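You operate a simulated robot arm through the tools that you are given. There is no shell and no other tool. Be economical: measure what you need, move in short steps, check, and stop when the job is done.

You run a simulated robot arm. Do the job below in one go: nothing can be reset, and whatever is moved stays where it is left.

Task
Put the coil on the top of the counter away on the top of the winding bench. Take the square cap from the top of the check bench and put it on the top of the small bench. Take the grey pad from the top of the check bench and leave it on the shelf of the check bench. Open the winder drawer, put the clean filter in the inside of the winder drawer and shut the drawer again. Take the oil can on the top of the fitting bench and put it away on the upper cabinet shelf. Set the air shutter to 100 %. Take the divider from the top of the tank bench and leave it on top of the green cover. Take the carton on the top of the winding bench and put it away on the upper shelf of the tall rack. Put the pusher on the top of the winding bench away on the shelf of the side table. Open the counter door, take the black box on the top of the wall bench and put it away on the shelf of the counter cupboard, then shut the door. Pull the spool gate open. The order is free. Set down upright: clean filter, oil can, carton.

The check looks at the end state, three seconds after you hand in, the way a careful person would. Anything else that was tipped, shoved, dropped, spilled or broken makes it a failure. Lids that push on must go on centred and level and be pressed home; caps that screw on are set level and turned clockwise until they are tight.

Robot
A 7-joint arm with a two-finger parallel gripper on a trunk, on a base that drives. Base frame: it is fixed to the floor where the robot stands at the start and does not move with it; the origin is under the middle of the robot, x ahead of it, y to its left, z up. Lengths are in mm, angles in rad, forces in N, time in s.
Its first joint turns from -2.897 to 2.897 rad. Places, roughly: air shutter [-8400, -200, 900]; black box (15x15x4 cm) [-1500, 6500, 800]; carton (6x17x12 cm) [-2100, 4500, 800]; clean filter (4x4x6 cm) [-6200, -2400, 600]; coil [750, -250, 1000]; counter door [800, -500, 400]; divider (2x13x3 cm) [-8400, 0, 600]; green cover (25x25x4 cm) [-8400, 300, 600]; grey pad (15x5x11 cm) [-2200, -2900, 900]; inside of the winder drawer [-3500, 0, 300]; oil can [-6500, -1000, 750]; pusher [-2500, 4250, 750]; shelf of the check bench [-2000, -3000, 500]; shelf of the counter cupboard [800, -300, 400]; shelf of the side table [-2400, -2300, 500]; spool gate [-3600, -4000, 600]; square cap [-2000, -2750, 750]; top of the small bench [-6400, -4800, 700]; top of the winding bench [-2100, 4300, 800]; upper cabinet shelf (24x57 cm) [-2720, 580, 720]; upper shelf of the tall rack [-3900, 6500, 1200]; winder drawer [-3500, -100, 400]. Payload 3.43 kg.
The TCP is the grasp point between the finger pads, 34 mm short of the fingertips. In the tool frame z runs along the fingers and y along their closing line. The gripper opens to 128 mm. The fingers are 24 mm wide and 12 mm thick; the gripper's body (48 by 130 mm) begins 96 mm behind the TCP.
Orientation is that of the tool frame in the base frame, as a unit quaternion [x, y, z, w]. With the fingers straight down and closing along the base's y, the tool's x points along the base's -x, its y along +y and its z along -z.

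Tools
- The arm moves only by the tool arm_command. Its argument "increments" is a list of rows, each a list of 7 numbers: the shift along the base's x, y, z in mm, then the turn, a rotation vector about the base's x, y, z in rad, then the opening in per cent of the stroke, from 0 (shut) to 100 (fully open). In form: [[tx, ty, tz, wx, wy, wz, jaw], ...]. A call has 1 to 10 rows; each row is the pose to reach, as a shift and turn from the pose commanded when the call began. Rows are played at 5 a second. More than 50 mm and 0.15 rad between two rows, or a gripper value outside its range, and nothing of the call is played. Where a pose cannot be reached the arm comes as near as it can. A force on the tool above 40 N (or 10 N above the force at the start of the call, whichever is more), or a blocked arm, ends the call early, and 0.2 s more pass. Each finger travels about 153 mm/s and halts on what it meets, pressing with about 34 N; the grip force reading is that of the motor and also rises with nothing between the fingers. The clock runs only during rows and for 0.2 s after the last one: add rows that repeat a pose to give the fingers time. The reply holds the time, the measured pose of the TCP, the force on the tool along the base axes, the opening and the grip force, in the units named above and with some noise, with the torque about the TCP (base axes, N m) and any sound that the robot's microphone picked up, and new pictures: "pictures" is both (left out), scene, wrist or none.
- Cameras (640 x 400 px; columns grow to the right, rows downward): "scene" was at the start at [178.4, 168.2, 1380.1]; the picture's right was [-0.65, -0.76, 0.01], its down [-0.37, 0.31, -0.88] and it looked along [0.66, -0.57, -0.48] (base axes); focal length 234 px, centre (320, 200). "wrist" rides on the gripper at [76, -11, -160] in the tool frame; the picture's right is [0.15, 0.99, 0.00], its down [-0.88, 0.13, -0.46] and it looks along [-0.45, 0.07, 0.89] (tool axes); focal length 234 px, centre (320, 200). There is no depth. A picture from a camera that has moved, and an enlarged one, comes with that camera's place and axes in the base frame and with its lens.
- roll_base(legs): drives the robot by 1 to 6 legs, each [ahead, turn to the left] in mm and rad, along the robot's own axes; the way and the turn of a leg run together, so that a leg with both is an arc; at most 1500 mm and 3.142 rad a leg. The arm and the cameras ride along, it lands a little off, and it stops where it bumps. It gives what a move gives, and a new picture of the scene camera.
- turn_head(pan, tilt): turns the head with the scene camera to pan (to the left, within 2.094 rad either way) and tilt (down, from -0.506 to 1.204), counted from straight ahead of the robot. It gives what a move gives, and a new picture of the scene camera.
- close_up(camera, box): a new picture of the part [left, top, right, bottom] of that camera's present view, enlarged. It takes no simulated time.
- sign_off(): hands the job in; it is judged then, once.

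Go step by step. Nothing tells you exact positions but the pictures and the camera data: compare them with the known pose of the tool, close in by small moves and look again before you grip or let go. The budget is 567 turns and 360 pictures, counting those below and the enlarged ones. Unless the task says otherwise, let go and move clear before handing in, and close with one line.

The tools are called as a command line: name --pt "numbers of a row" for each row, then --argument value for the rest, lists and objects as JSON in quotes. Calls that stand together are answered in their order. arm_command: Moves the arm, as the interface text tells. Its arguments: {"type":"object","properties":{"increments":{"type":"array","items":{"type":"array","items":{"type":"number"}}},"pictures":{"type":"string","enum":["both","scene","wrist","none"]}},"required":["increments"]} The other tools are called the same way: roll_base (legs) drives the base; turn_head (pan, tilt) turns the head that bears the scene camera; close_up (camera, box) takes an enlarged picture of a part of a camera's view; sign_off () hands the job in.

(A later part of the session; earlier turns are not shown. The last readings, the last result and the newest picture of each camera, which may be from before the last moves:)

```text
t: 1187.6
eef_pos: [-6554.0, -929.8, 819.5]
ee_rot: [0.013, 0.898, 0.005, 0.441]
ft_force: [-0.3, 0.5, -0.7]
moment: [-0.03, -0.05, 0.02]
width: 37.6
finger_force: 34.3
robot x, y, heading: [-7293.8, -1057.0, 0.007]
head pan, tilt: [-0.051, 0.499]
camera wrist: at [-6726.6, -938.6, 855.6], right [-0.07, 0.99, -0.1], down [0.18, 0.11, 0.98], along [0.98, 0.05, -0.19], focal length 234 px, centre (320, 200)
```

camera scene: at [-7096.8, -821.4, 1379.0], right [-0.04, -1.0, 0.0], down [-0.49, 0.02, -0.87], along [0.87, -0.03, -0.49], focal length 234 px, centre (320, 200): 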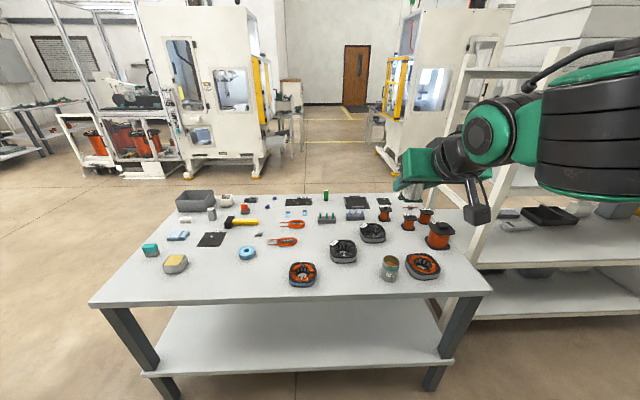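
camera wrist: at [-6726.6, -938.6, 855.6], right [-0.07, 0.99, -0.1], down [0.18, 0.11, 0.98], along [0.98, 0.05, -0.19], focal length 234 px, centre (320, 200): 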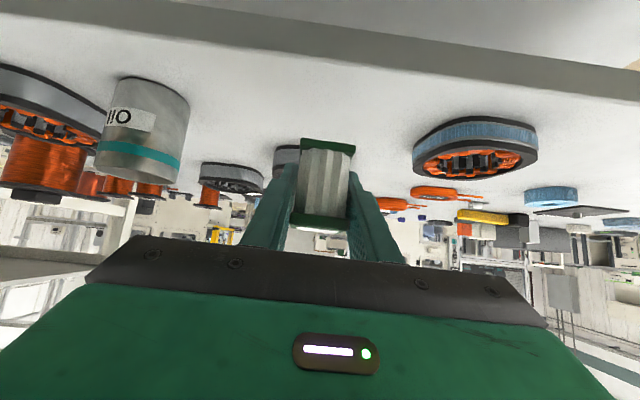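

Table top ≈ 726. Setting the filter down upright.

arm_command --pt "0 0 -18 0 0.011 0 0" --pt "0 0 -32 0 0.011 0 0" --pt "0 0 -40 0 0.011 0 0" --pt "0 0 -45 0 0.011 0 0" --pt "0 0 -48 0 0.011 0 0" --pt "0 0 -51 0 0.011 0 0" --pt "0 0 -53 0 0.011 0 0" --pictures "none"

```text
t: 1189.2
eef_pos: [-6562.3, -930.5, 779.3]
ee_rot: [0.011, 0.896, 0.005, 0.445]
ft_force: [0.6, -0.4, -2.1]
moment: [0.0, -0.02, 0.09]
width: 37.5
finger_force: 33.8
robot x, y, heading: [-7292.9, -1052.0, 0.01]
head pan, tilt: [-0.051, 0.499]
stopped in row 7: the force on the tool passed its limit at 45 N (the readings are from after the stop); the commanded pose is now the measured one
```

arm_command --pt "6 0 -3 0 0.01 0 0" --pt "8 0 -6 0 0.02 0 0" --pt "8 0 -8 0 0.02 0 0" --pt "8 0 -10 0 0.02 0 0" --pt "8 0 -11 0 0.02 0 0" --pictures "none"

```text
t: 1190.4
eef_pos: [-6553.6, -931.7, 770.1]
ee_rot: [0.011, 0.899, 0.005, 0.437]
ft_force: [-12.6, 0.2, 34.9]
moment: [-0.72, -0.2, -0.29]
width: 37.2
finger_force: 33.6
robot x, y, heading: [-7291.9, -1052.9, 0.01]
head pan, tilt: [-0.051, 0.499]
```

arm_command --pt "0 0 2 0 0 0 0" --pt "0 0 2 0 0 0 33" --pt "0 0 2 0 0 0 45" --pt "0 0 2 0 0 0 55" --pt "-10 0 12 0 0 0 55" --pt "-25 0 30 0 0 0 55" --pt "-40 0 60 0 0 0 55" --pt "-50 0 100 0 0 0 55" --pt "-50 0 145 0 0 0 55" --pt "-50 0 190 0 0 0 55" --pictures "wrist"

```text
t: 1192.6
eef_pos: [-6602.5, -931.0, 954.8]
ee_rot: [0.011, 0.901, 0.005, 0.435]
ft_force: [0.3, 1.1, -0.2]
moment: [-0.09, 0.01, -0.08]
width: 70.4
finger_force: 0.0
out of reach, approached as far as the arm can: row 6, 7, 8, 9
robot x, y, heading: [-7296.3, -1055.1, 0.016]
head pan, tilt: [-0.051, 0.499]
camera wrist: at [-6773.7, -939.9, 994.2], right [-0.07, 0.99, -0.1], down [0.19, 0.11, 0.98], along [0.98, 0.05, -0.2], focal length 234 px, centre (320, 200)
```

wrist: 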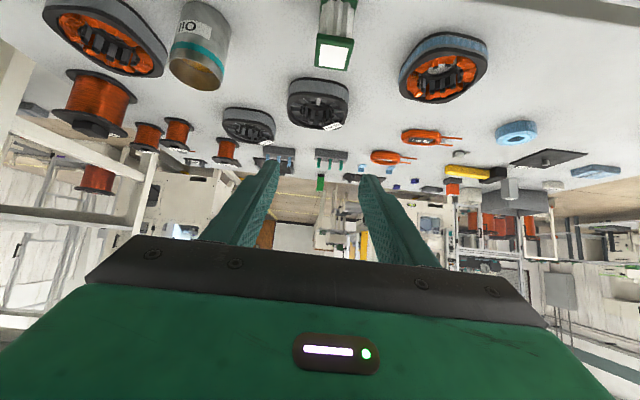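

The filter stands on the bench. Turning the tool vertical above it and regripping near its top.

arm_command --pt "10 0 0 0 0.13 0 55" --pt "20 0 0 0 0.26 0 55" --pt "30 0 0 0 0.39 0 55" --pt "40 0 0 0 0.52 0 55" --pt "50 0 0 0 0.65 0 55" --pt "52 0 -20 0 0.78 0 55" --pt "52 0 -50 0 0.9 0 55" --pt "52 0 -90 0 0.9 0 55" --pt "52 0 -110 0 0.9 0 55" --pt "52 0 -110 0 0.9 0 55" --pictures "wrist"

```text
t: 1194.8
eef_pos: [-6552.9, -930.5, 847.1]
ee_rot: [0.013, 1.0, -0.001, 0.0]
ft_force: [-0.4, 0.2, -0.1]
moment: [0.03, -0.03, -0.02]
width: 70.5
finger_force: 0.0
robot x, y, heading: [-7295.9, -1054.0, 0.011]
head pan, tilt: [-0.051, 0.499]
camera wrist: at [-6629.0, -939.4, 1006.3], right [-0.12, 0.99, 0.0], down [0.88, 0.11, 0.46], along [0.45, 0.05, -0.89], focal length 234 px, centre (320, 200)
```

wrist: 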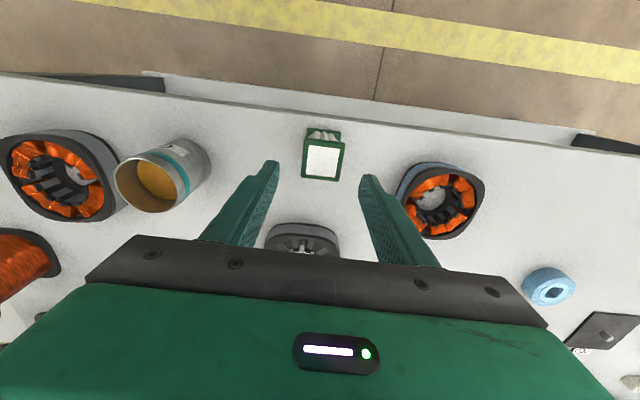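

arm_command --pt "-8 1 -20 0 0 0 55" --pt "-8 1 -40 0 0 0 55" --pt "-8 1 -55 0 0 0 55" --pt "-8 1 -64 0 0 0 55" --pt "-8 1 -64 0 0 0 40" --pt "-8 1 -64 0 0 0 20" --pt "-8 1 -64 0 0 0 0" --pt "-8 1 -64 0 0 0 0" --pt "-8 1 -56 0 0 0 0" --pt "-8 1 -40 0 0 0 0" --pictures "none"

arm_command --pt "0 0 30 0 0 0 0" --pt "0 0 65 0 0 0 0" --pt "0 0 105 0 0 0 0" --pt "0 0 145 0 0 0 0" --pt "-10 -10 185 0 0 0 0" --pt "-25 -25 225 0 0 0 0" --pt "-45 -45 265 0 0 0 0" --pt "-65 -65 295 0 0 0 0" --pt "-85 -85 320 0 0 0 0" --pt "-105 -105 340 0 0 0 0" --pictures "wrist"

```text
t: 1197.0
eef_pos: [-6560.3, -930.1, 807.0]
ee_rot: [0.013, 1.0, 0.0, 0.0]
ft_force: [0.2, 0.3, -1.5]
moment: [0.02, 0.0, 0.01]
width: 37.5
finger_force: 34.1
robot x, y, heading: [-7296.3, -1058.6, 0.01]
head pan, tilt: [-0.051, 0.499]
```

```text
t: 1199.2
eef_pos: [-6664.2, -1033.7, 1147.8]
ee_rot: [0.013, 1.0, 0.0, 0.0]
ft_force: [-0.5, 0.1, -1.6]
moment: [-0.04, 0.01, 0.01]
width: 37.3
finger_force: 33.9
robot x, y, heading: [-7293.2, -1056.7, 0.01]
head pan, tilt: [-0.051, 0.499]
camera wrist: at [-6740.0, -1043.1, 1306.1], right [-0.12, 0.99, 0.0], down [0.88, 0.11, 0.46], along [0.45, 0.05, -0.89], focal length 234 px, centre (320, 200)
```

wrist: 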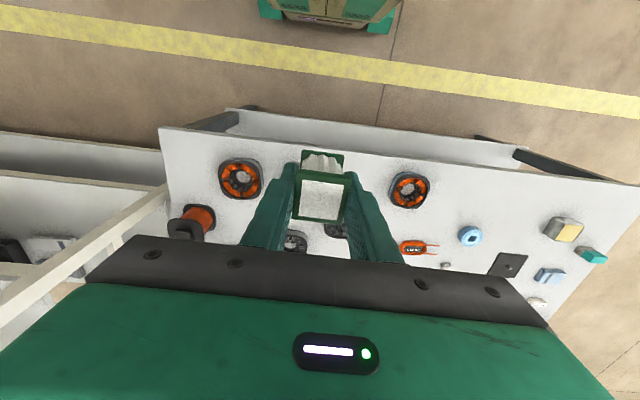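

Filter held with the tool vertical. Driving round by the north to the winder drawer.

roll_base --legs '[[0, 1.561], [1500, 0], [260, 0], [0, -1.571], [1500, 0], [1100, 0]]'

```text
t: 1229.1
eef_pos: [-4074.8, 645.7, 1147.3]
ee_rot: [0.033, 0.999, -0.001, 0.0]
ft_force: [0.2, -0.6, -1.4]
moment: [-0.01, -0.02, -0.01]
width: 37.3
finger_force: 34.0
robot x, y, heading: [-4704.7, 649.3, -0.027]
head pan, tilt: [-0.051, 0.499]
camera scene: at [-4497.8, 874.4, 1379.0], right [-0.08, -1.0, 0.0], down [-0.49, 0.04, -0.87], along [0.87, -0.07, -0.49], focal length 234 px, centre (320, 200)
```

scene: 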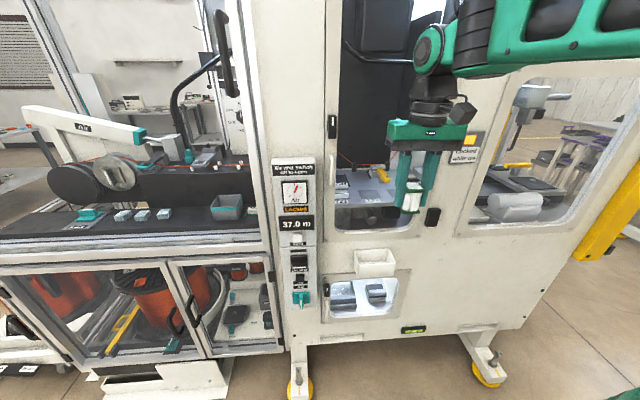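

roll_base --legs '[[0, -1.544], [1500, 0], [480, 0], [0, 1.571], [1215, 0], [0, 1.571]]'

```text
t: 1258.3
eef_pos: [-3504.9, -743.4, 1155.7]
ee_rot: [-0.701, 0.713, 0.003, 0.005]
ft_force: [-0.1, -0.1, -1.0]
moment: [0.0, 0.0, 0.03]
width: 37.6
finger_force: 33.4
robot x, y, heading: [-3454.8, -1354.2, 1.592]
head pan, tilt: [-0.051, 0.499]
camera scene: at [-3692.1, -1162.8, 1379.0], right [1.0, -0.03, 0.0], down [-0.01, -0.49, -0.87], along [0.03, 0.87, -0.49], focal length 234 px, centre (320, 200)
```

scene: 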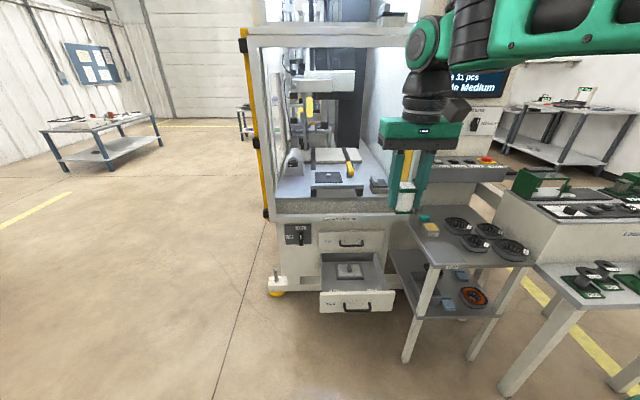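

The drawer is open with free space at its front. Rolling 300 mm closer and lowering in front of the overhang.

roll_base --legs '[[0, -0.02], [295, 0]]'

arm_command --pt "20 0 -40 0 0 -0.02 0" --pt "45 5 -85 0 0 -0.02 0" --pt "65 10 -130 0 0 -0.02 0" --pt "70 20 -175 0 0 -0.02 0" --pt "70 30 -220 0 0 -0.02 0" --pt "70 40 -265 0 0 -0.02 0" --pt "70 50 -310 0 0 -0.02 0" --pt "70 60 -355 0 0 -0.02 0" --pt "70 65 -400 0 0 -0.02 0" --pt "70 65 -445 0 0 -0.02 0" --pictures "wrist"

```text
t: 1260.7
eef_pos: [-3492.3, -462.6, 1163.0]
ee_rot: [-0.694, 0.72, 0.007, 0.009]
ft_force: [-0.1, 0.2, 0.1]
moment: [-0.02, 0.01, -0.01]
width: 37.1
finger_force: 33.3
robot x, y, heading: [-3459.9, -1059.9, 1.573]
head pan, tilt: [-0.051, 0.499]
camera scene: at [-3687.9, -862.4, 1379.0], right [1.0, -0.05, 0.0], down [-0.02, -0.49, -0.87], along [0.04, 0.87, -0.49], focal length 234 px, centre (320, 200)
```

scene: 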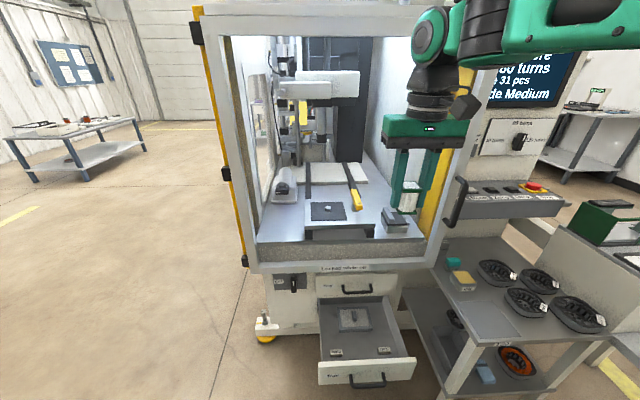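

```text
refused: row 2 steps farther than a row can; nothing moved
```

arm_command --pt "0 10 -42 0 0 0.02 0" --pt "0 22 -86 0 0 0.02 0" --pt "0 34 -130 0 0 0.02 0" --pt "0 46 -174 0 0 0.02 0" --pt "0 58 -218 0 0 0.02 0" --pt "0 66 -262 0 0 0.02 0" --pt "0 72 -306 0 0 0.02 0" --pt "0 76 -350 0 0 0.02 0" --pt "0 80 -394 0 0 0.02 0" --pt "0 84 -440 0 0 0.02 0" --pictures "none"

arm_command --pt "0 2 -40 0 0 0 0" --pt "0 5 -80 0 0 0 0" --pt "0 8 -120 0 0 0 0" --pt "0 12 -160 0 0 0 0" --pt "0 14 -195 0 0 0 0" --pt "0 14 -195 0 0 0 0" --pictures "wrist"

```text
t: 1262.9
eef_pos: [-3491.7, -392.9, 731.2]
ee_rot: [-0.702, 0.712, 0.013, 0.014]
ft_force: [0.7, 0.4, -0.3]
moment: [0.05, -0.01, 0.02]
width: 37.3
finger_force: 34.1
robot x, y, heading: [-3462.5, -1064.5, 1.571]
head pan, tilt: [-0.051, 0.499]
```

```text
t: 1264.3
eef_pos: [-3492.9, -377.8, 533.6]
ee_rot: [-0.701, 0.713, 0.013, 0.015]
ft_force: [1.6, 0.6, -0.5]
moment: [-0.04, -0.01, 0.02]
width: 37.4
finger_force: 33.5
robot x, y, heading: [-3460.6, -1062.8, 1.57]
head pan, tilt: [-0.051, 0.499]
camera wrist: at [-3481.8, -459.9, 689.6], right [-0.99, -0.13, -0.01], down [-0.12, 0.86, 0.49], along [-0.06, 0.49, -0.87], focal length 234 px, centre (320, 200)
```

wrist: 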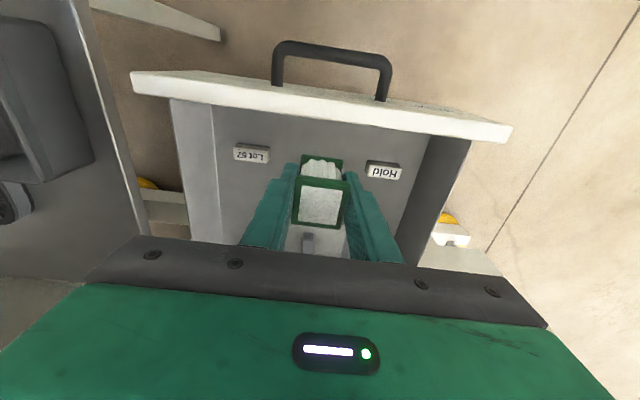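

Clear space directly below. Lowering the filter to the drawer floor, levelled.

arm_command --pt "0 0 -35 -0.02 0 0 0" --pt "0 0 -70 -0.04 0 0 0" --pt "0 0 -95 -0.04 0 0 0" --pt "0 0 -105 -0.04 0 0 0" --pt "0 0 -112 -0.04 0 0 0" --pt "0 0 -118 -0.04 0 0 0" --pt "0 0 -124 -0.04 0 0 0" --pt "0 0 -130 -0.04 0 0 0" --pictures "none"

```text
t: 1266.1
eef_pos: [-3491.9, -379.6, 404.8]
ee_rot: [-0.701, 0.713, -0.001, 0.0]
ft_force: [-0.3, 0.1, -0.5]
moment: [-0.01, -0.03, 0.01]
width: 37.5
finger_force: 34.0
robot x, y, heading: [-3456.2, -1059.3, 1.572]
head pan, tilt: [-0.051, 0.499]
```

arm_command --pt "0 0 -4 0 0 0 0" --pt "0 0 -8 0 0 0 0" --pt "0 0 -12 0 0 0 0" --pt "0 0 -16 0 0 0 0" --pt "0 0 -20 0 0 0 0" --pt "0 0 -24 0 0 0 0" --pictures "none"

```text
t: 1267.5
eef_pos: [-3490.9, -378.4, 379.8]
ee_rot: [-0.701, 0.713, -0.001, 0.0]
ft_force: [-1.1, 1.3, 29.1]
moment: [0.08, 0.15, -0.02]
width: 37.4
finger_force: 34.0
robot x, y, heading: [-3457.7, -1059.6, 1.568]
head pan, tilt: [-0.051, 0.499]
```

Touchdown. Releasing and rising straight up.

arm_command --pt "0 0 2 0 0 0 0" --pt "0 0 2 0 0 0 34" --pt "0 0 2 0 0 0 45" --pt "0 0 12 0 0 0 45" --pt "0 0 35 0 0 0 45" --pt "0 -2 70 0 0 0 45" --pt "0 -5 110 0 0 0 45" --pt "0 -8 150 0 0 0 45" --pt "0 -10 190 0 0 0 45" --pt "0 -12 230 0 0 0 45" --pictures "wrist"

```text
t: 1269.7
eef_pos: [-3492.1, -392.1, 610.7]
ee_rot: [-0.701, 0.713, -0.001, -0.001]
ft_force: [-0.5, -0.3, -0.7]
moment: [-0.01, 0.02, 0.0]
width: 57.4
finger_force: 0.0
robot x, y, heading: [-3458.3, -1061.5, 1.569]
head pan, tilt: [-0.051, 0.499]
camera wrist: at [-3482.2, -466.9, 769.8], right [-0.99, -0.13, 0.0], down [-0.12, 0.88, 0.45], along [-0.06, 0.45, -0.89], focal length 234 px, centre (320, 200)
```

wrist: 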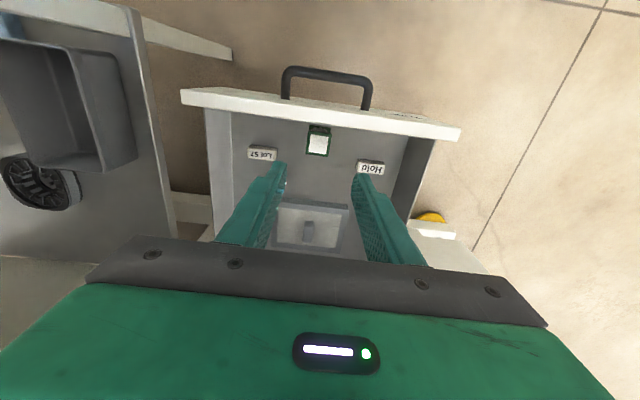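

The filter stands in the drawer. Now to shut it: backing the base, tilting the tool and pushing the drawer front above its handle.

arm_command --pt "0 -20 30 0 0 0 20" --pt "0 -40 50 0 0 0 0" --pt "0 -40 50 0 0 0 0" --pictures "none"

roll_base --legs '[[-125, 0]]'

arm_command --pt "0 5 -20 0.13 0 0 0" --pt "0 10 -45 0.26 0 0 0" --pt "0 15 -75 0.39 0 0 0" --pt "0 15 -110 0.5 0 0 0" --pt "0 15 -150 0.5 0 0 0" --pt "0 15 -190 0.5 0 0 0" --pt "0 15 -217 0.5 0 0 0" --pt "0 15 -217 0.5 0 0 0" --pictures "none"

```text
t: 1270.5
eef_pos: [-3492.3, -429.3, 661.7]
ee_rot: [-0.701, 0.713, -0.001, 0.0]
ft_force: [0.5, 0.2, 0.2]
moment: [0.0, 0.0, 0.0]
width: 0.2
finger_force: 32.9
robot x, y, heading: [-3457.0, -1064.4, 1.568]
head pan, tilt: [-0.051, 0.499]
```

```text
t: 1271.7
eef_pos: [-3492.4, -555.6, 662.9]
ee_rot: [-0.701, 0.713, -0.001, 0.001]
ft_force: [-0.9, -0.4, 0.0]
moment: [0.03, -0.01, -0.01]
width: 0.0
finger_force: 32.7
robot x, y, heading: [-3456.3, -1185.3, 1.569]
head pan, tilt: [-0.051, 0.499]
camera scene: at [-3687.9, -987.6, 1379.0], right [1.0, -0.05, 0.0], down [-0.02, -0.49, -0.87], along [0.04, 0.87, -0.49], focal length 234 px, centre (320, 200)
```

scene: 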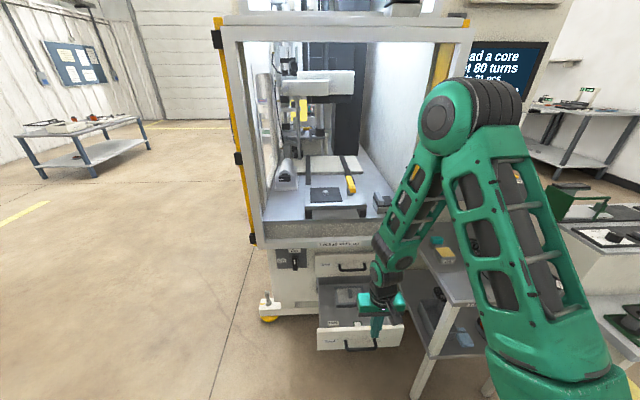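

```text
t: 1273.5
eef_pos: [-3490.2, -549.9, 451.7]
ee_rot: [-0.679, 0.69, 0.18, 0.176]
ft_force: [1.3, 0.0, -0.6]
moment: [-0.01, -0.02, 0.01]
width: 0.0
finger_force: 33.2
robot x, y, heading: [-3458.2, -1185.4, 1.572]
head pan, tilt: [-0.051, 0.499]
```

arm_command --pt "0 28 -4 0 0 0 0" --pt "0 56 -4 0 0 0 0" --pt "0 80 -4 0 0 0 0" --pt "0 100 -4 0 0 0 0" --pt "0 120 -4 0 0 0 0" --pt "0 140 -4 0 0 0 0" --pt "0 160 -4 0 0 0 0" --pt "0 180 -4 0 0 0 0" --pt "0 200 -4 0 0 0 0" --pt "0 220 -4 0 0 0 0" --pictures "none"

arm_command --pt "0 20 0 0 0 0 0" --pt "0 40 0 0 0 0 0" --pt "0 60 0 0 0 0 0" --pt "0 80 0 0 0 0 0" --pt "0 95 0 0 0 0 0" --pt "0 108 0 0 0 0 0" --pt "0 120 0 0 0 0 0" --pt "0 130 0 0 0 0 0" --pt "0 140 0 0 0 0 0" --pt "0 148 0 0 0 0 0" --pictures "none"

```text
t: 1275.7
eef_pos: [-3493.7, -328.6, 448.9]
ee_rot: [-0.678, 0.69, 0.179, 0.178]
ft_force: [-0.9, -0.2, 0.0]
moment: [0.01, 0.03, 0.02]
width: 0.2
finger_force: 33.1
robot x, y, heading: [-3458.1, -1190.7, 1.568]
head pan, tilt: [-0.051, 0.499]
```

```text
t: 1277.6
eef_pos: [-3493.7, -207.1, 459.0]
ee_rot: [-0.678, 0.689, 0.182, 0.179]
ft_force: [0.8, 0.4, -1.4]
moment: [0.08, -0.01, -0.02]
width: 0.1
finger_force: 32.9
robot x, y, heading: [-3458.9, -1186.9, 1.568]
head pan, tilt: [-0.051, 0.499]
stopped in row 9: the force on the tool passed its limit at 70 N (the readings are from after the stop); the commanded pose is now the measured one
```

It stopped firmly where the closed face was. Backing off and checking that the drawer is shut.

arm_command --pt "0 -30 5 0 0 0 0" --pt "0 -70 10 0 0 0 0" --pt "0 -110 20 0 0 0 20" --pt "0 -150 40 0 0 0 40" --pt "0 -190 60 0 0 0 50" --pt "0 -225 90 0 0 0 50" --pictures "wrist"

```text
t: 1279.0
eef_pos: [-3490.5, -431.5, 550.4]
ee_rot: [-0.678, 0.69, 0.181, 0.179]
ft_force: [-0.1, 0.2, -0.7]
moment: [0.0, -0.01, -0.01]
width: 63.8
finger_force: 0.0
robot x, y, heading: [-3457.7, -1186.9, 1.573]
head pan, tilt: [-0.051, 0.499]
camera wrist: at [-3480.4, -576.1, 649.2], right [-0.99, -0.11, -0.06], down [-0.12, 0.54, 0.83], along [-0.06, 0.83, -0.55], focal length 234 px, centre (320, 200)
```

wrist: 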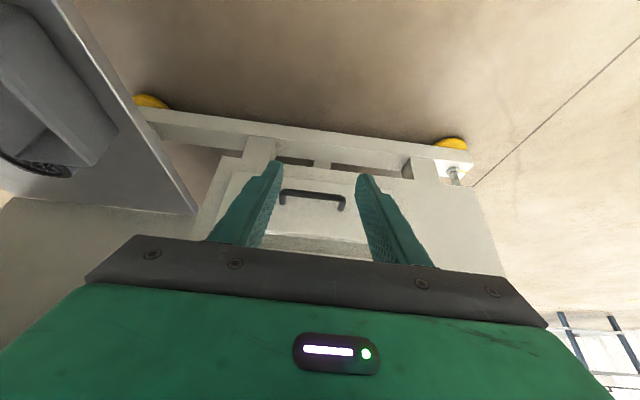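

The drawer is shut with the filter inside. Next stop: the tank bench in the west for the divider and air shutter. Tucking and driving.

arm_command --pt "0 -10 45 0 0 0 60" --pt "0 -20 90 0 0 0 60" --pt "0 -30 135 0 0 0 60" --pt "0 -40 180 0.05 0 0 60" --pt "0 -50 225 0.1 0 0 60" --pt "0 -55 270 0.15 0 0 60" --pt "0 -60 315 0.2 0 0 60" --pt "0 -60 360 0.25 0 0 60" --pt "0 -60 405 0.28 0 0 60" --pt "0 -60 450 0.28 0 0 60" --pictures "none"

arm_command --pt "0 -20 40 0 0 0 60" --pt "0 -40 80 0 0 0 60" --pt "0 -60 120 0 0 0 60" --pt "0 -80 150 0 0 0 60" --pictures "none"

roll_base --legs '[[-150, 0], [0, 1.571], [1230, 0], [0, -1.571], [1500, 0], [530, 0]]'

```text
t: 1281.2
eef_pos: [-3493.6, -488.5, 999.5]
ee_rot: [-0.646, 0.657, 0.276, 0.272]
ft_force: [0.6, -0.1, -1.2]
moment: [0.01, -0.03, -0.06]
width: 77.0
finger_force: 0.0
out of reach, approached as far as the arm can: row 6, 7, 8
robot x, y, heading: [-3457.5, -1187.9, 1.575]
head pan, tilt: [-0.051, 0.499]
```

```text
t: 1282.2
eef_pos: [-3492.1, -570.3, 1149.8]
ee_rot: [-0.646, 0.658, 0.276, 0.272]
ft_force: [0.2, 0.4, 0.2]
moment: [0.0, -0.02, -0.04]
width: 76.7
finger_force: 0.1
robot x, y, heading: [-3457.3, -1187.8, 1.572]
head pan, tilt: [-0.051, 0.499]
```

```text
t: 1308.2
eef_pos: [-4655.2, 1291.9, 1148.8]
ee_rot: [-0.638, 0.666, 0.272, 0.276]
ft_force: [-0.2, -0.3, -0.6]
moment: [0.03, -0.02, -0.03]
width: 76.9
finger_force: 0.0
robot x, y, heading: [-4635.7, 674.7, 1.547]
head pan, tilt: [-0.051, 0.499]
camera scene: at [-4863.2, 878.8, 1379.0], right [1.0, -0.08, 0.0], down [-0.04, -0.49, -0.87], along [0.07, 0.87, -0.49], focal length 234 px, centre (320, 200)
```

scene: 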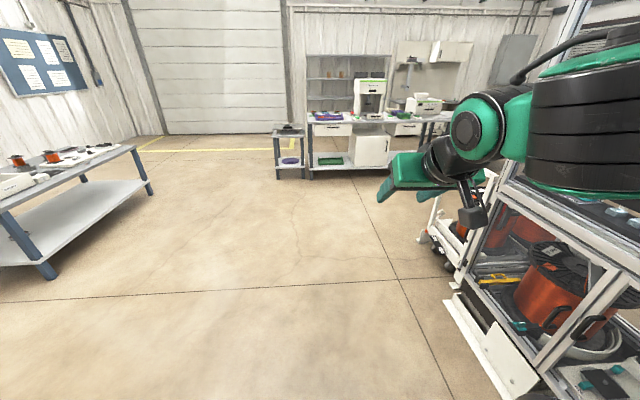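

roll_base --legs '[[0, 1.594], [1500, 0], [1250, 0], [0, 1.571], [590, 0], [0, -1.571]]'

```text
t: 1325.6
eef_pos: [-7924.7, 597.2, 1173.0]
ee_rot: [0.915, -0.006, -0.403, 0.004]
ft_force: [-1.2, -0.1, -1.8]
moment: [0.08, -0.04, -0.07]
width: 76.7
finger_force: 0.0
robot x, y, heading: [-7353.8, 632.7, -3.127]
head pan, tilt: [-0.051, 0.499]
stopped in leg 3: the force on the tool passed its limit at 87 N (the readings are from after the stop); the commanded pose is now the measured one
camera scene: at [-7549.8, 404.2, 1378.8], right [0.04, 1.0, 0.0], down [0.49, -0.02, -0.87], along [-0.87, 0.04, -0.49], focal length 234 px, centre (320, 200)
```

scene: 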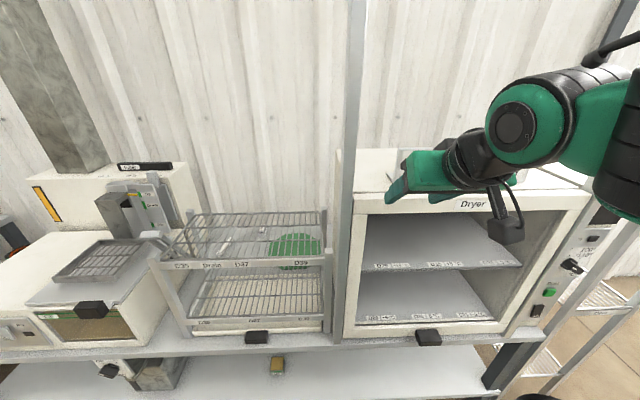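

The hand brushed a dryer cabinet; backing off at once and moving to face the spot further south.

roll_base --legs '[[-250, 0], [0, 1.556], [560, 0], [0, -1.571]]'

```text
t: 1338.8
eef_pos: [-7682.1, 35.0, 1170.7]
ee_rot: [0.915, -0.001, -0.402, 0.006]
ft_force: [0.6, -0.7, 0.4]
moment: [0.03, 0.02, 0.0]
width: 76.7
finger_force: 0.0
robot x, y, heading: [-7106.8, 59.2, -3.119]
head pan, tilt: [-0.051, 0.499]
camera scene: at [-7304.2, -171.5, 1379.0], right [0.03, 1.0, 0.0], down [0.49, -0.01, -0.87], along [-0.87, 0.03, -0.49], focal length 234 px, centre (320, 200)
```

scene: 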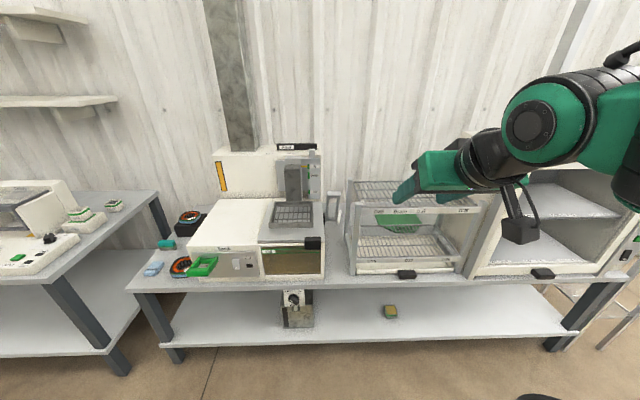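

The listed spots project to the loop near (344, 224), the green piece in the rack near (396, 224), and a control near (308, 176). Zooming in.

close_up --camera "scene" --box '[250, 135, 350, 225]'

close_up --camera "scene" --box '[310, 170, 480, 285]'

```text
4.44 times, centred on (300, 180) of scene
camera zoom: at [-7304.2, -171.5, 1379.0], right [0.03, 1.0, 0.0], down [0.49, -0.01, -0.87], along [-0.87, 0.03, -0.49], focal length 1038 px, centre (409, 289)
```

zoom: 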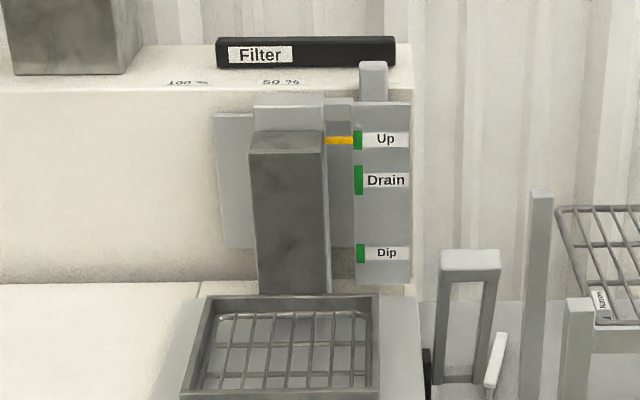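

```text
3.48 times, centred on (395, 228) of scene
camera zoom: at [-7304.2, -171.5, 1379.0], right [0.03, 1.0, 0.0], down [0.49, -0.01, -0.87], along [-0.87, 0.03, -0.49], focal length 813 px, centre (59, 104)
```

zoom: 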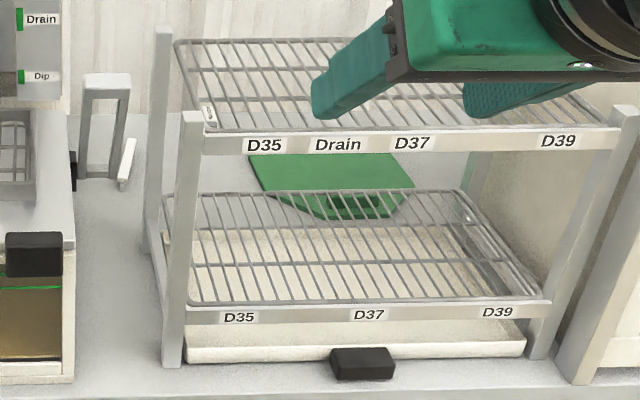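

I can read it: the air shutter has a tab at its 0 % end (scale 100 % to the left, 50 % mid), and the divider is the small white bar beside the U-frame; the green cover lies behind the drain rack. Rolling closer for a wrist view.

roll_base --legs '[[0, -0.022], [200, 0]]'

arm_command --pt "-30 -30 10 0 0 0 30" --pt "-60 -60 20 0 0 0 0" --pt "-90 -90 30 0 0 0 0" --pt "-120 -110 30 0 0 0 0" --pt "-150 -120 30 0 0 0 0" --pt "-150 -120 30 0 0 0 0" --pictures "wrist"

```text
t: 1340.8
eef_pos: [-7867.7, 48.2, 1177.6]
ee_rot: [0.913, -0.011, -0.409, 0.002]
ft_force: [0.0, 0.0, 0.6]
moment: [0.01, -0.01, 0.01]
width: 76.6
finger_force: 0.0
robot x, y, heading: [-7311.4, 65.0, 3.14]
head pan, tilt: [-0.051, 0.499]
camera scene: at [-7508.1, -166.6, 1379.0], right [0.05, 1.0, 0.0], down [0.49, -0.03, -0.87], along [-0.87, 0.05, -0.49], focal length 234 px, centre (320, 200)
```

scene: 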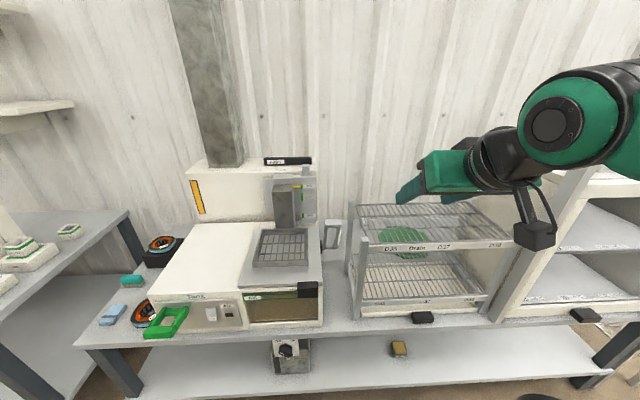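

```text
t: 1342.2
eef_pos: [-8002.3, -70.5, 1214.9]
ee_rot: [0.91, -0.011, -0.415, 0.002]
ft_force: [0.2, -0.2, 0.2]
moment: [-0.01, -0.02, 0.03]
width: 0.1
finger_force: 33.2
robot x, y, heading: [-7310.7, 65.4, 3.144]
head pan, tilt: [-0.051, 0.499]
camera wrist: at [-7831.4, -61.9, 1261.3], right [0.08, -0.99, -0.1], down [-0.24, -0.11, 0.97], along [-0.97, -0.05, -0.24], focal length 234 px, centre (320, 200)
```

wrist: 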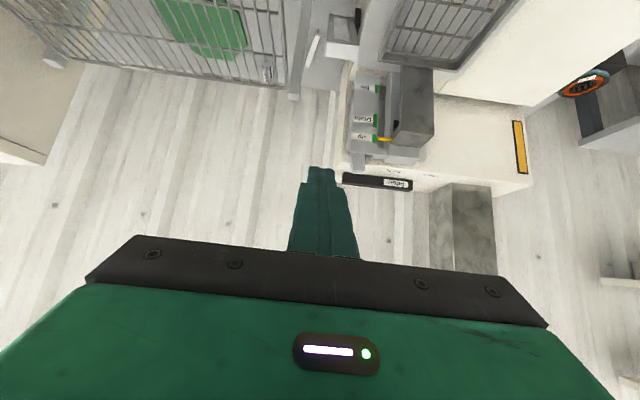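

Shutter tab at about [-8397, -178, 1010]; 100 % is at y ≈ -375. I'll bring the closed fingertips to its right-hand side from above.

arm_command --pt "-45 -8 -5 0 0 0 0" --pt "-90 -16 -10 0 0 0 0" --pt "-135 -24 -15 0 0 0 0" --pt "-180 -32 -20 0 0 0 0" --pt "-225 -40 -25 0 0 0 0" --pt "-270 -48 -35 0 0 0 0" --pt "-310 -56 -55 0 0 0 0" --pt "-340 -62 -85 0 0 0 0" --pt "-352 -64 -115 0 0 0 0" --pt "-352 -64 -115 0 0 0 0" --pictures "wrist"

```text
t: 1344.4
eef_pos: [-8354.7, -135.6, 1098.9]
ee_rot: [0.91, -0.011, -0.415, 0.002]
ft_force: [0.0, -0.1, -0.1]
moment: [0.03, 0.01, 0.02]
width: 0.0
finger_force: 32.9
robot x, y, heading: [-7309.8, 66.1, 3.145]
head pan, tilt: [-0.051, 0.499]
camera wrist: at [-8183.5, -126.4, 1144.3], right [0.08, -0.99, -0.1], down [-0.24, -0.11, 0.96], along [-0.97, -0.05, -0.24], focal length 234 px, centre (320, 200)
```

wrist: 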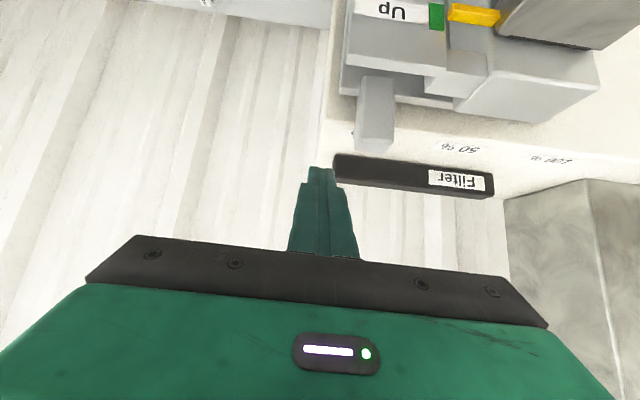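

The tab stands in front of the housing (x ≈ -8330, top z ≈ 1066). Adjusting the fingertips to its side and pushing it left toward 100 %.

arm_command --pt "25 2 -8 0 0 0 0" --pt "50 4 -16 0 0 0 0" --pt "50 4 -25 0 0 0 0" --pt "50 -8 -25 0 0 0 0" --pt "50 -20 -25 0 0 0 0" --pt "50 -32 -25 0 0 0 0" --pt "50 -46 -25 0 0 0 0" --pt "50 -60 -25 0 0 0 0" --pictures "wrist"

```text
t: 1346.2
eef_pos: [-8304.7, -195.0, 1073.6]
ee_rot: [0.91, -0.012, -0.415, 0.001]
ft_force: [0.9, 0.6, -0.2]
moment: [0.0, -0.03, 0.03]
width: 0.2
finger_force: 32.7
robot x, y, heading: [-7305.5, 60.2, 3.142]
head pan, tilt: [-0.051, 0.499]
camera wrist: at [-8133.3, -186.7, 1120.5], right [0.08, -0.99, -0.1], down [-0.24, -0.11, 0.97], along [-0.97, -0.05, -0.24], focal length 234 px, centre (320, 200)
```

wrist: 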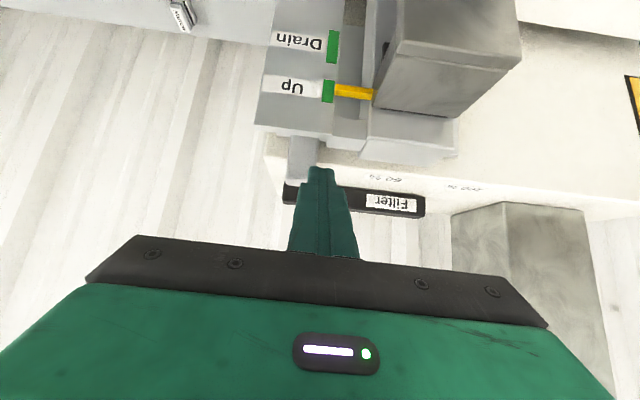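

I passed in front of the tab; it is about 27 mm farther back (x ≈ -8358, top z ≈ 1052). Returning to its right side, going deeper, and pushing again.

arm_command --pt "0 25 5 0 0 0 0" --pt "0 55 5 0 0 0 0" --pt "-15 60 0 0 0 0 0" --pt "-28 60 -14 0 0 0 0" --pt "-28 45 -14 0 0 0 0" --pt "-28 30 -14 0 0 0 0" --pt "-28 15 -14 0 0 0 0" --pt "-28 0 -14 0 0 0 0" --pictures "none"

```text
t: 1348.0
eef_pos: [-8330.3, -198.4, 1059.6]
ee_rot: [0.91, -0.011, -0.415, 0.002]
ft_force: [-0.3, -0.1, 0.0]
moment: [-0.04, -0.02, 0.01]
width: 0.0
finger_force: 33.1
robot x, y, heading: [-7306.1, 61.7, 3.145]
head pan, tilt: [-0.051, 0.499]
```

No resistance felt either way; continuing the push and then checking by eye.

arm_command --pt "0 -15 0 0 0 0 0" --pt "0 -30 0 0 0 0 0" --pt "0 -45 0 0 0 0 0" --pt "0 -60 0 0 0 0 0" --pt "0 -60 0 0 0 0 0" --pictures "wrist"

```text
t: 1349.2
eef_pos: [-8332.5, -255.4, 1061.4]
ee_rot: [0.91, -0.012, -0.415, 0.001]
ft_force: [-0.8, 0.1, -0.1]
moment: [0.05, -0.02, 0.0]
width: 0.0
finger_force: 33.0
robot x, y, heading: [-7307.3, 62.7, 3.14]
head pan, tilt: [-0.051, 0.499]
camera wrist: at [-8160.8, -246.9, 1107.2], right [0.08, -0.99, -0.1], down [-0.24, -0.11, 0.96], along [-0.97, -0.05, -0.24], focal length 234 px, centre (320, 200)
```

wrist: 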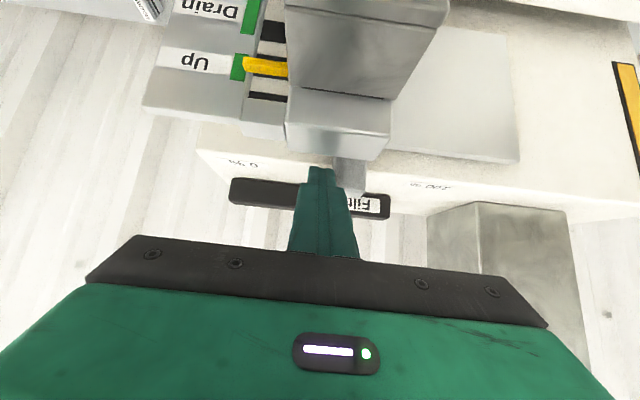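

The tab is moving (0 % mark now uncovered). Pushing on to the 100 % end.

arm_command --pt "0 -15 0 0 0 0 0" --pt "0 -30 0 0 0 0 0" --pt "0 -45 0 0 0 0 0" --pt "0 -57 0 0 0 0 0" --pt "0 -66 0 0 0 0 0" --pt "0 -74 0 0 0 0 0" --pt "0 -82 0 0 0 0 0" --pt "0 -90 0 0 0 0 0" --pt "0 -98 0 0 0 0 0" --pictures "wrist"

```text
t: 1351.2
eef_pos: [-8332.0, -351.8, 1060.6]
ee_rot: [0.91, -0.013, -0.415, 0.0]
ft_force: [7.2, 14.5, -0.9]
moment: [0.41, -0.23, -0.18]
width: 0.0
finger_force: 33.4
robot x, y, heading: [-7304.3, 66.3, 3.141]
head pan, tilt: [-0.051, 0.499]
camera wrist: at [-8161.2, -343.6, 1107.2], right [0.07, -0.99, -0.1], down [-0.24, -0.11, 0.96], along [-0.97, -0.05, -0.24], focal length 234 px, centre (320, 200)
```

wrist: 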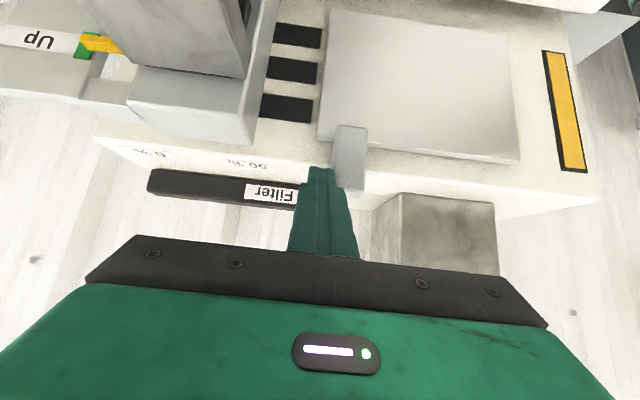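

The shutter now sits at its 100 % end (firm stop, all slots uncovered). Withdrawing, turning the tool vertical, and rolling 130 mm closer for the divider.

arm_command --pt "0 12 0 0 0 0 0" --pt "10 20 40 0 0 0 0" --pt "30 40 80 0 0 0 30" --pt "60 65 115 0 0 0 50" --pt "95 90 140 0 0 0 50" --pt "135 110 150 0 -0.1 0 50" --pt "175 130 155 0 -0.22 0 50" --pt "215 150 155 0 -0.35 0 50" --pt "255 170 155 0 -0.48 0 50" --pt "295 190 155 0 -0.61 0 50" --pictures "none"

arm_command --pt "30 20 0 0 -0.1 0 50" --pt "60 40 0 0 -0.2 0 50" --pt "90 60 0 0 -0.25 0 50" --pt "120 80 0 0 -0.25 0 50" --pt "150 100 0 0 -0.25 0 50" --pictures "none"

roll_base --legs '[[132, 0]]'

```text
refused: row 4 steps farther than a row can; nothing moved
```

```text
t: 1352.4
eef_pos: [-8183.8, -252.6, 1059.7]
ee_rot: [0.955, -0.011, -0.298, 0.001]
ft_force: [0.1, -0.4, 0.1]
moment: [0.05, 0.03, -0.02]
width: 64.1
finger_force: 0.1
robot x, y, heading: [-7306.8, 62.4, 3.146]
head pan, tilt: [-0.051, 0.499]
```

```text
t: 1354.0
eef_pos: [-8289.3, -253.5, 1084.4]
ee_rot: [0.95, -0.01, -0.311, 0.003]
ft_force: [0.0, -0.3, -0.5]
moment: [-0.01, -0.03, -0.03]
width: 64.2
finger_force: 0.0
robot x, y, heading: [-7440.6, 60.7, 3.14]
head pan, tilt: [-0.051, 0.499]
stopped in leg 1: the force on the tool passed its limit at 44 N (the readings are from after the stop); the commanded pose is now the measured one
camera scene: at [-7644.6, -166.1, 1378.8], right [0.06, 1.0, 0.0], down [0.49, -0.03, -0.87], along [-0.87, 0.05, -0.49], focal length 234 px, centre (320, 200)
```

scene: 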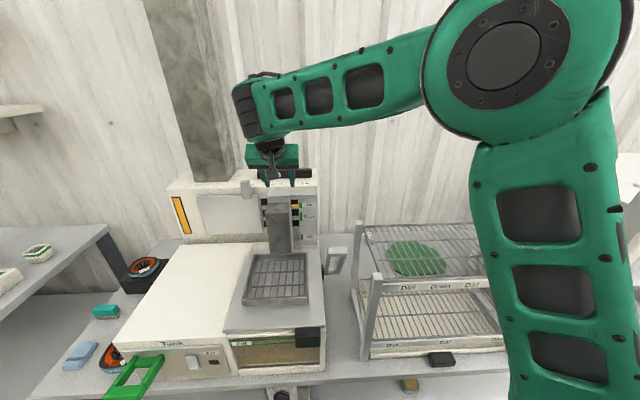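

The first command was refused, so the hand was still near the lift when I rolled; a light touch only. Raising straight up now, then moving over the divider.

arm_command --pt "0 0 35 0 0 0 50" --pt "10 0 75 0 0 0 50" --pt "25 10 115 0 0 0 50" --pt "40 30 150 0 -0.05 0 50" --pt "45 65 165 0 -0.15 0 50" --pt "45 105 165 0 -0.27 0 50" --pt "45 145 165 0 -0.4 0 50" --pt "40 180 160 0 -0.52 0 50" --pt "20 205 150 0 -0.62 0 50" --pt "0 220 130 0 -0.635 0 50" --pictures "none"

arm_command --pt "-25 3 -20 0 0 0 50" --pt "-50 6 -45 0 0 0 50" --pt "-75 8 -80 0 0 0 50" --pt "-85 8 -120 0 0 0 50" --pt "-85 8 -160 0 0 0 50" --pt "-85 8 -200 0 0 0 50" --pt "-85 8 -240 0 0 0 50" --pt "-85 8 -280 0 0 0 50" --pictures "wrist"

```text
t: 1356.2
eef_pos: [-8291.9, -30.3, 1215.2]
ee_rot: [1.0, -0.011, 0.001, -0.001]
ft_force: [0.2, 0.4, 0.2]
moment: [0.03, 0.06, 0.01]
width: 64.0
finger_force: 0.1
robot x, y, heading: [-7440.2, 64.0, 3.132]
head pan, tilt: [-0.051, 0.499]
```

```text
t: 1358.0
eef_pos: [-8375.0, -24.7, 933.9]
ee_rot: [1.0, -0.012, -0.001, 0.0]
ft_force: [0.3, 0.2, 0.4]
moment: [0.03, 0.04, -0.01]
width: 63.9
finger_force: 0.0
robot x, y, heading: [-7447.0, 62.1, 3.137]
head pan, tilt: [-0.051, 0.499]
camera wrist: at [-8298.4, -15.2, 1091.9], right [0.12, -0.99, 0.0], down [-0.88, -0.11, 0.46], along [-0.45, -0.05, -0.89], focal length 234 px, centre (320, 200)
```

wrist: 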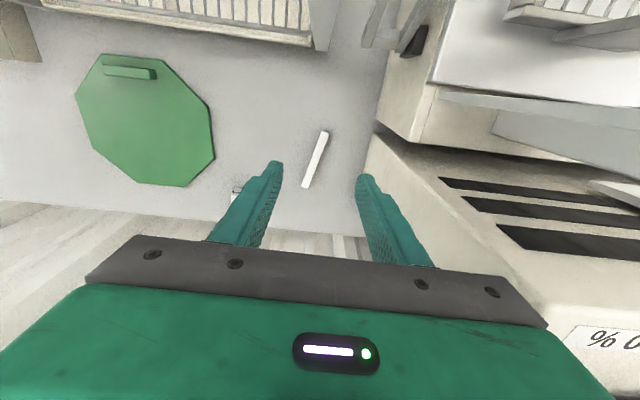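

Perfect top view: divider centre ≈ [-8430, -20], tilted about 0.21 rad; the green octagonal cover beside it. Aligning, descending and gripping.

arm_command --pt "-15 0 -20 0 0 -0.09 50" --pt "-32 0 -50 0 0 -0.18 50" --pt "-32 0 -95 0 0 -0.18 45" --pt "-32 0 -140 0 0 -0.18 45" --pt "-32 0 -185 0 0 -0.18 45" --pt "-32 0 -220 0 0 -0.18 45" --pt "-32 0 -240 0 0 -0.18 45" --pt "-32 0 -250 0 0 -0.18 45" --pt "-32 0 -250 0 0 -0.18 45" --pictures "wrist"

```text
t: 1360.0
eef_pos: [-8407.2, -24.9, 684.0]
ee_rot: [0.995, -0.102, 0.001, -0.002]
ft_force: [0.1, 0.0, -0.1]
moment: [-0.05, 0.0, -0.03]
width: 57.7
finger_force: 0.1
robot x, y, heading: [-7443.9, 64.5, 3.14]
head pan, tilt: [-0.051, 0.499]
camera wrist: at [-8330.3, -29.4, 842.2], right [-0.06, -1.0, 0.0], down [-0.89, 0.05, 0.45], along [-0.45, 0.03, -0.89], focal length 234 px, centre (320, 200)
```

wrist: 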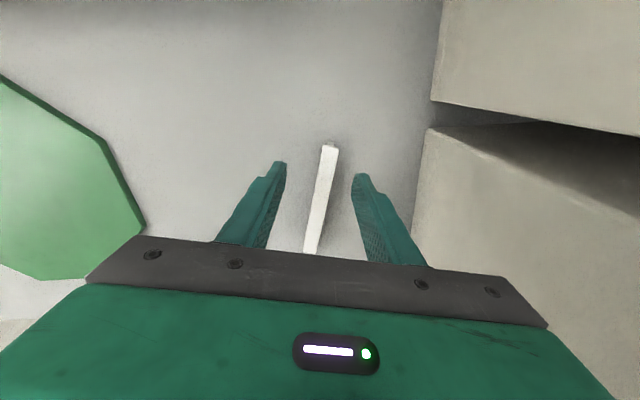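

arm_command --pt "0 0 -4 0 0 0 45" --pt "0 0 -8 0 0 0 45" --pt "0 0 -8 0 0 0 30" --pt "0 0 -8 0 0 0 15" --pt "0 0 -8 0 0 0 0" --pt "0 0 -8 0 0 0 0" --pt "0 0 -2 0 0 0 0" --pt "0 0 8 0 0 0 0" --pt "0 0 25 0 0 0 0" --pt "0 0 50 0 0 0 0" --pictures "none"

```text
t: 1362.2
eef_pos: [-8407.6, -25.2, 735.0]
ee_rot: [0.995, -0.102, 0.001, -0.001]
ft_force: [0.4, -0.4, 0.1]
moment: [-0.01, 0.02, -0.02]
width: 0.2
finger_force: 33.1
robot x, y, heading: [-7440.4, 60.6, 3.134]
head pan, tilt: [-0.051, 0.499]
```

I closed just above it — the bench is lower than I thought. Reopening and descending further until contact.

arm_command --pt "-6 0 0 0 0 0 30" --pt "-12 0 -30 0 0 0 45" --pt "-12 0 -65 0 0 0 45" --pt "-12 0 -90 0 0 0 45" --pt "-12 0 -100 0 0 0 45" --pt "-12 0 -106 0 0 0 45" --pt "-12 0 -112 0 0 0 45" --pt "-12 0 -117 0 0 0 45" --pt "-12 0 -122 0 0 0 45" --pictures "none"

```text
t: 1363.7
eef_pos: [-8412.2, -26.2, 644.7]
ee_rot: [0.995, -0.101, -0.007, 0.0]
ft_force: [-0.5, -0.1, -1.1]
moment: [0.05, -0.03, 0.0]
width: 57.5
finger_force: 0.0
robot x, y, heading: [-7444.2, 62.1, 3.139]
head pan, tilt: [-0.051, 0.499]
stopped in row 7: the force on the tool passed its limit at 50 N (the readings are from after the stop); the commanded pose is now the measured one
```

The bench is at z ≈ 592. Going to just above it and closing.

arm_command --pt "-6 0 -8 0 0.014 0 45" --pt "-6 0 -14 0 0.014 0 45" --pt "-6 0 -14 0 0.014 0 30" --pt "-6 0 -14 0 0.014 0 15" --pt "-6 0 -14 0 0.014 0 0" --pt "-6 0 -14 0 0.014 0 0" --pt "-6 0 -8 0 0.014 0 0" --pt "-6 0 5 0 0.014 0 0" --pt "-6 0 25 0 0.014 0 0" --pt "-6 0 55 0 0.014 0 0" --pictures "none"

```text
t: 1364.4
eef_pos: [-8411.5, -22.1, 644.9]
ee_rot: [0.995, -0.103, -0.019, -0.001]
ft_force: [-0.8, 0.8, -1.3]
moment: [0.03, 0.0, -0.01]
width: 38.3
finger_force: 0.1
robot x, y, heading: [-7444.0, 64.6, 3.134]
head pan, tilt: [-0.051, 0.499]
stopped in row 3: the force on the tool passed its limit at 74 N (the readings are from after the stop); the commanded pose is now the measured one
```

close_up --camera "wrist" --box '[180, 80, 480, 270]'

```text
2.11 times, centred on (330, 175) of wrist
camera zoom: at [-8329.0, -27.7, 800.7], right [-0.06, -1.0, 0.0], down [-0.87, 0.05, 0.49], along [-0.49, 0.03, -0.87], focal length 493 px, centre (299, 253)
```

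zoom: 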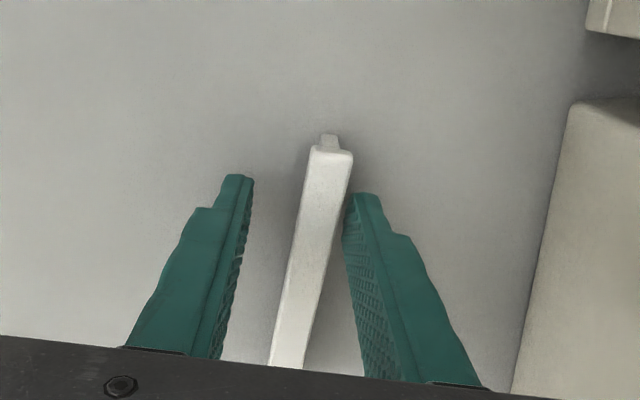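

The bar is about 10 mm toward the right finger. Shifting, levelling, lowering to just above the bench and closing.

arm_command --pt "-4 -10 0 0 -0.02 0 45" --pt "-6 -10 -5 0 -0.036 0 45" --pt "-6 -10 -9 0 -0.036 0 45" --pt "-6 -10 -9 0 -0.036 0 35" --pt "-6 -10 -9 0 -0.036 0 25" --pt "-6 -10 -9 0 -0.036 0 15" --pt "-6 -10 -9 0 -0.036 0 0" --pt "-6 -10 -9 0 -0.036 0 0" --pictures "none"

```text
t: 1366.2
eef_pos: [-8418.5, -33.5, 636.0]
ee_rot: [0.995, -0.103, -0.001, -0.003]
ft_force: [0.5, 0.7, -0.2]
moment: [-0.04, 0.03, 0.01]
width: 14.6
finger_force: 34.2
robot x, y, heading: [-7445.4, 64.8, 3.134]
head pan, tilt: [-0.051, 0.499]
```

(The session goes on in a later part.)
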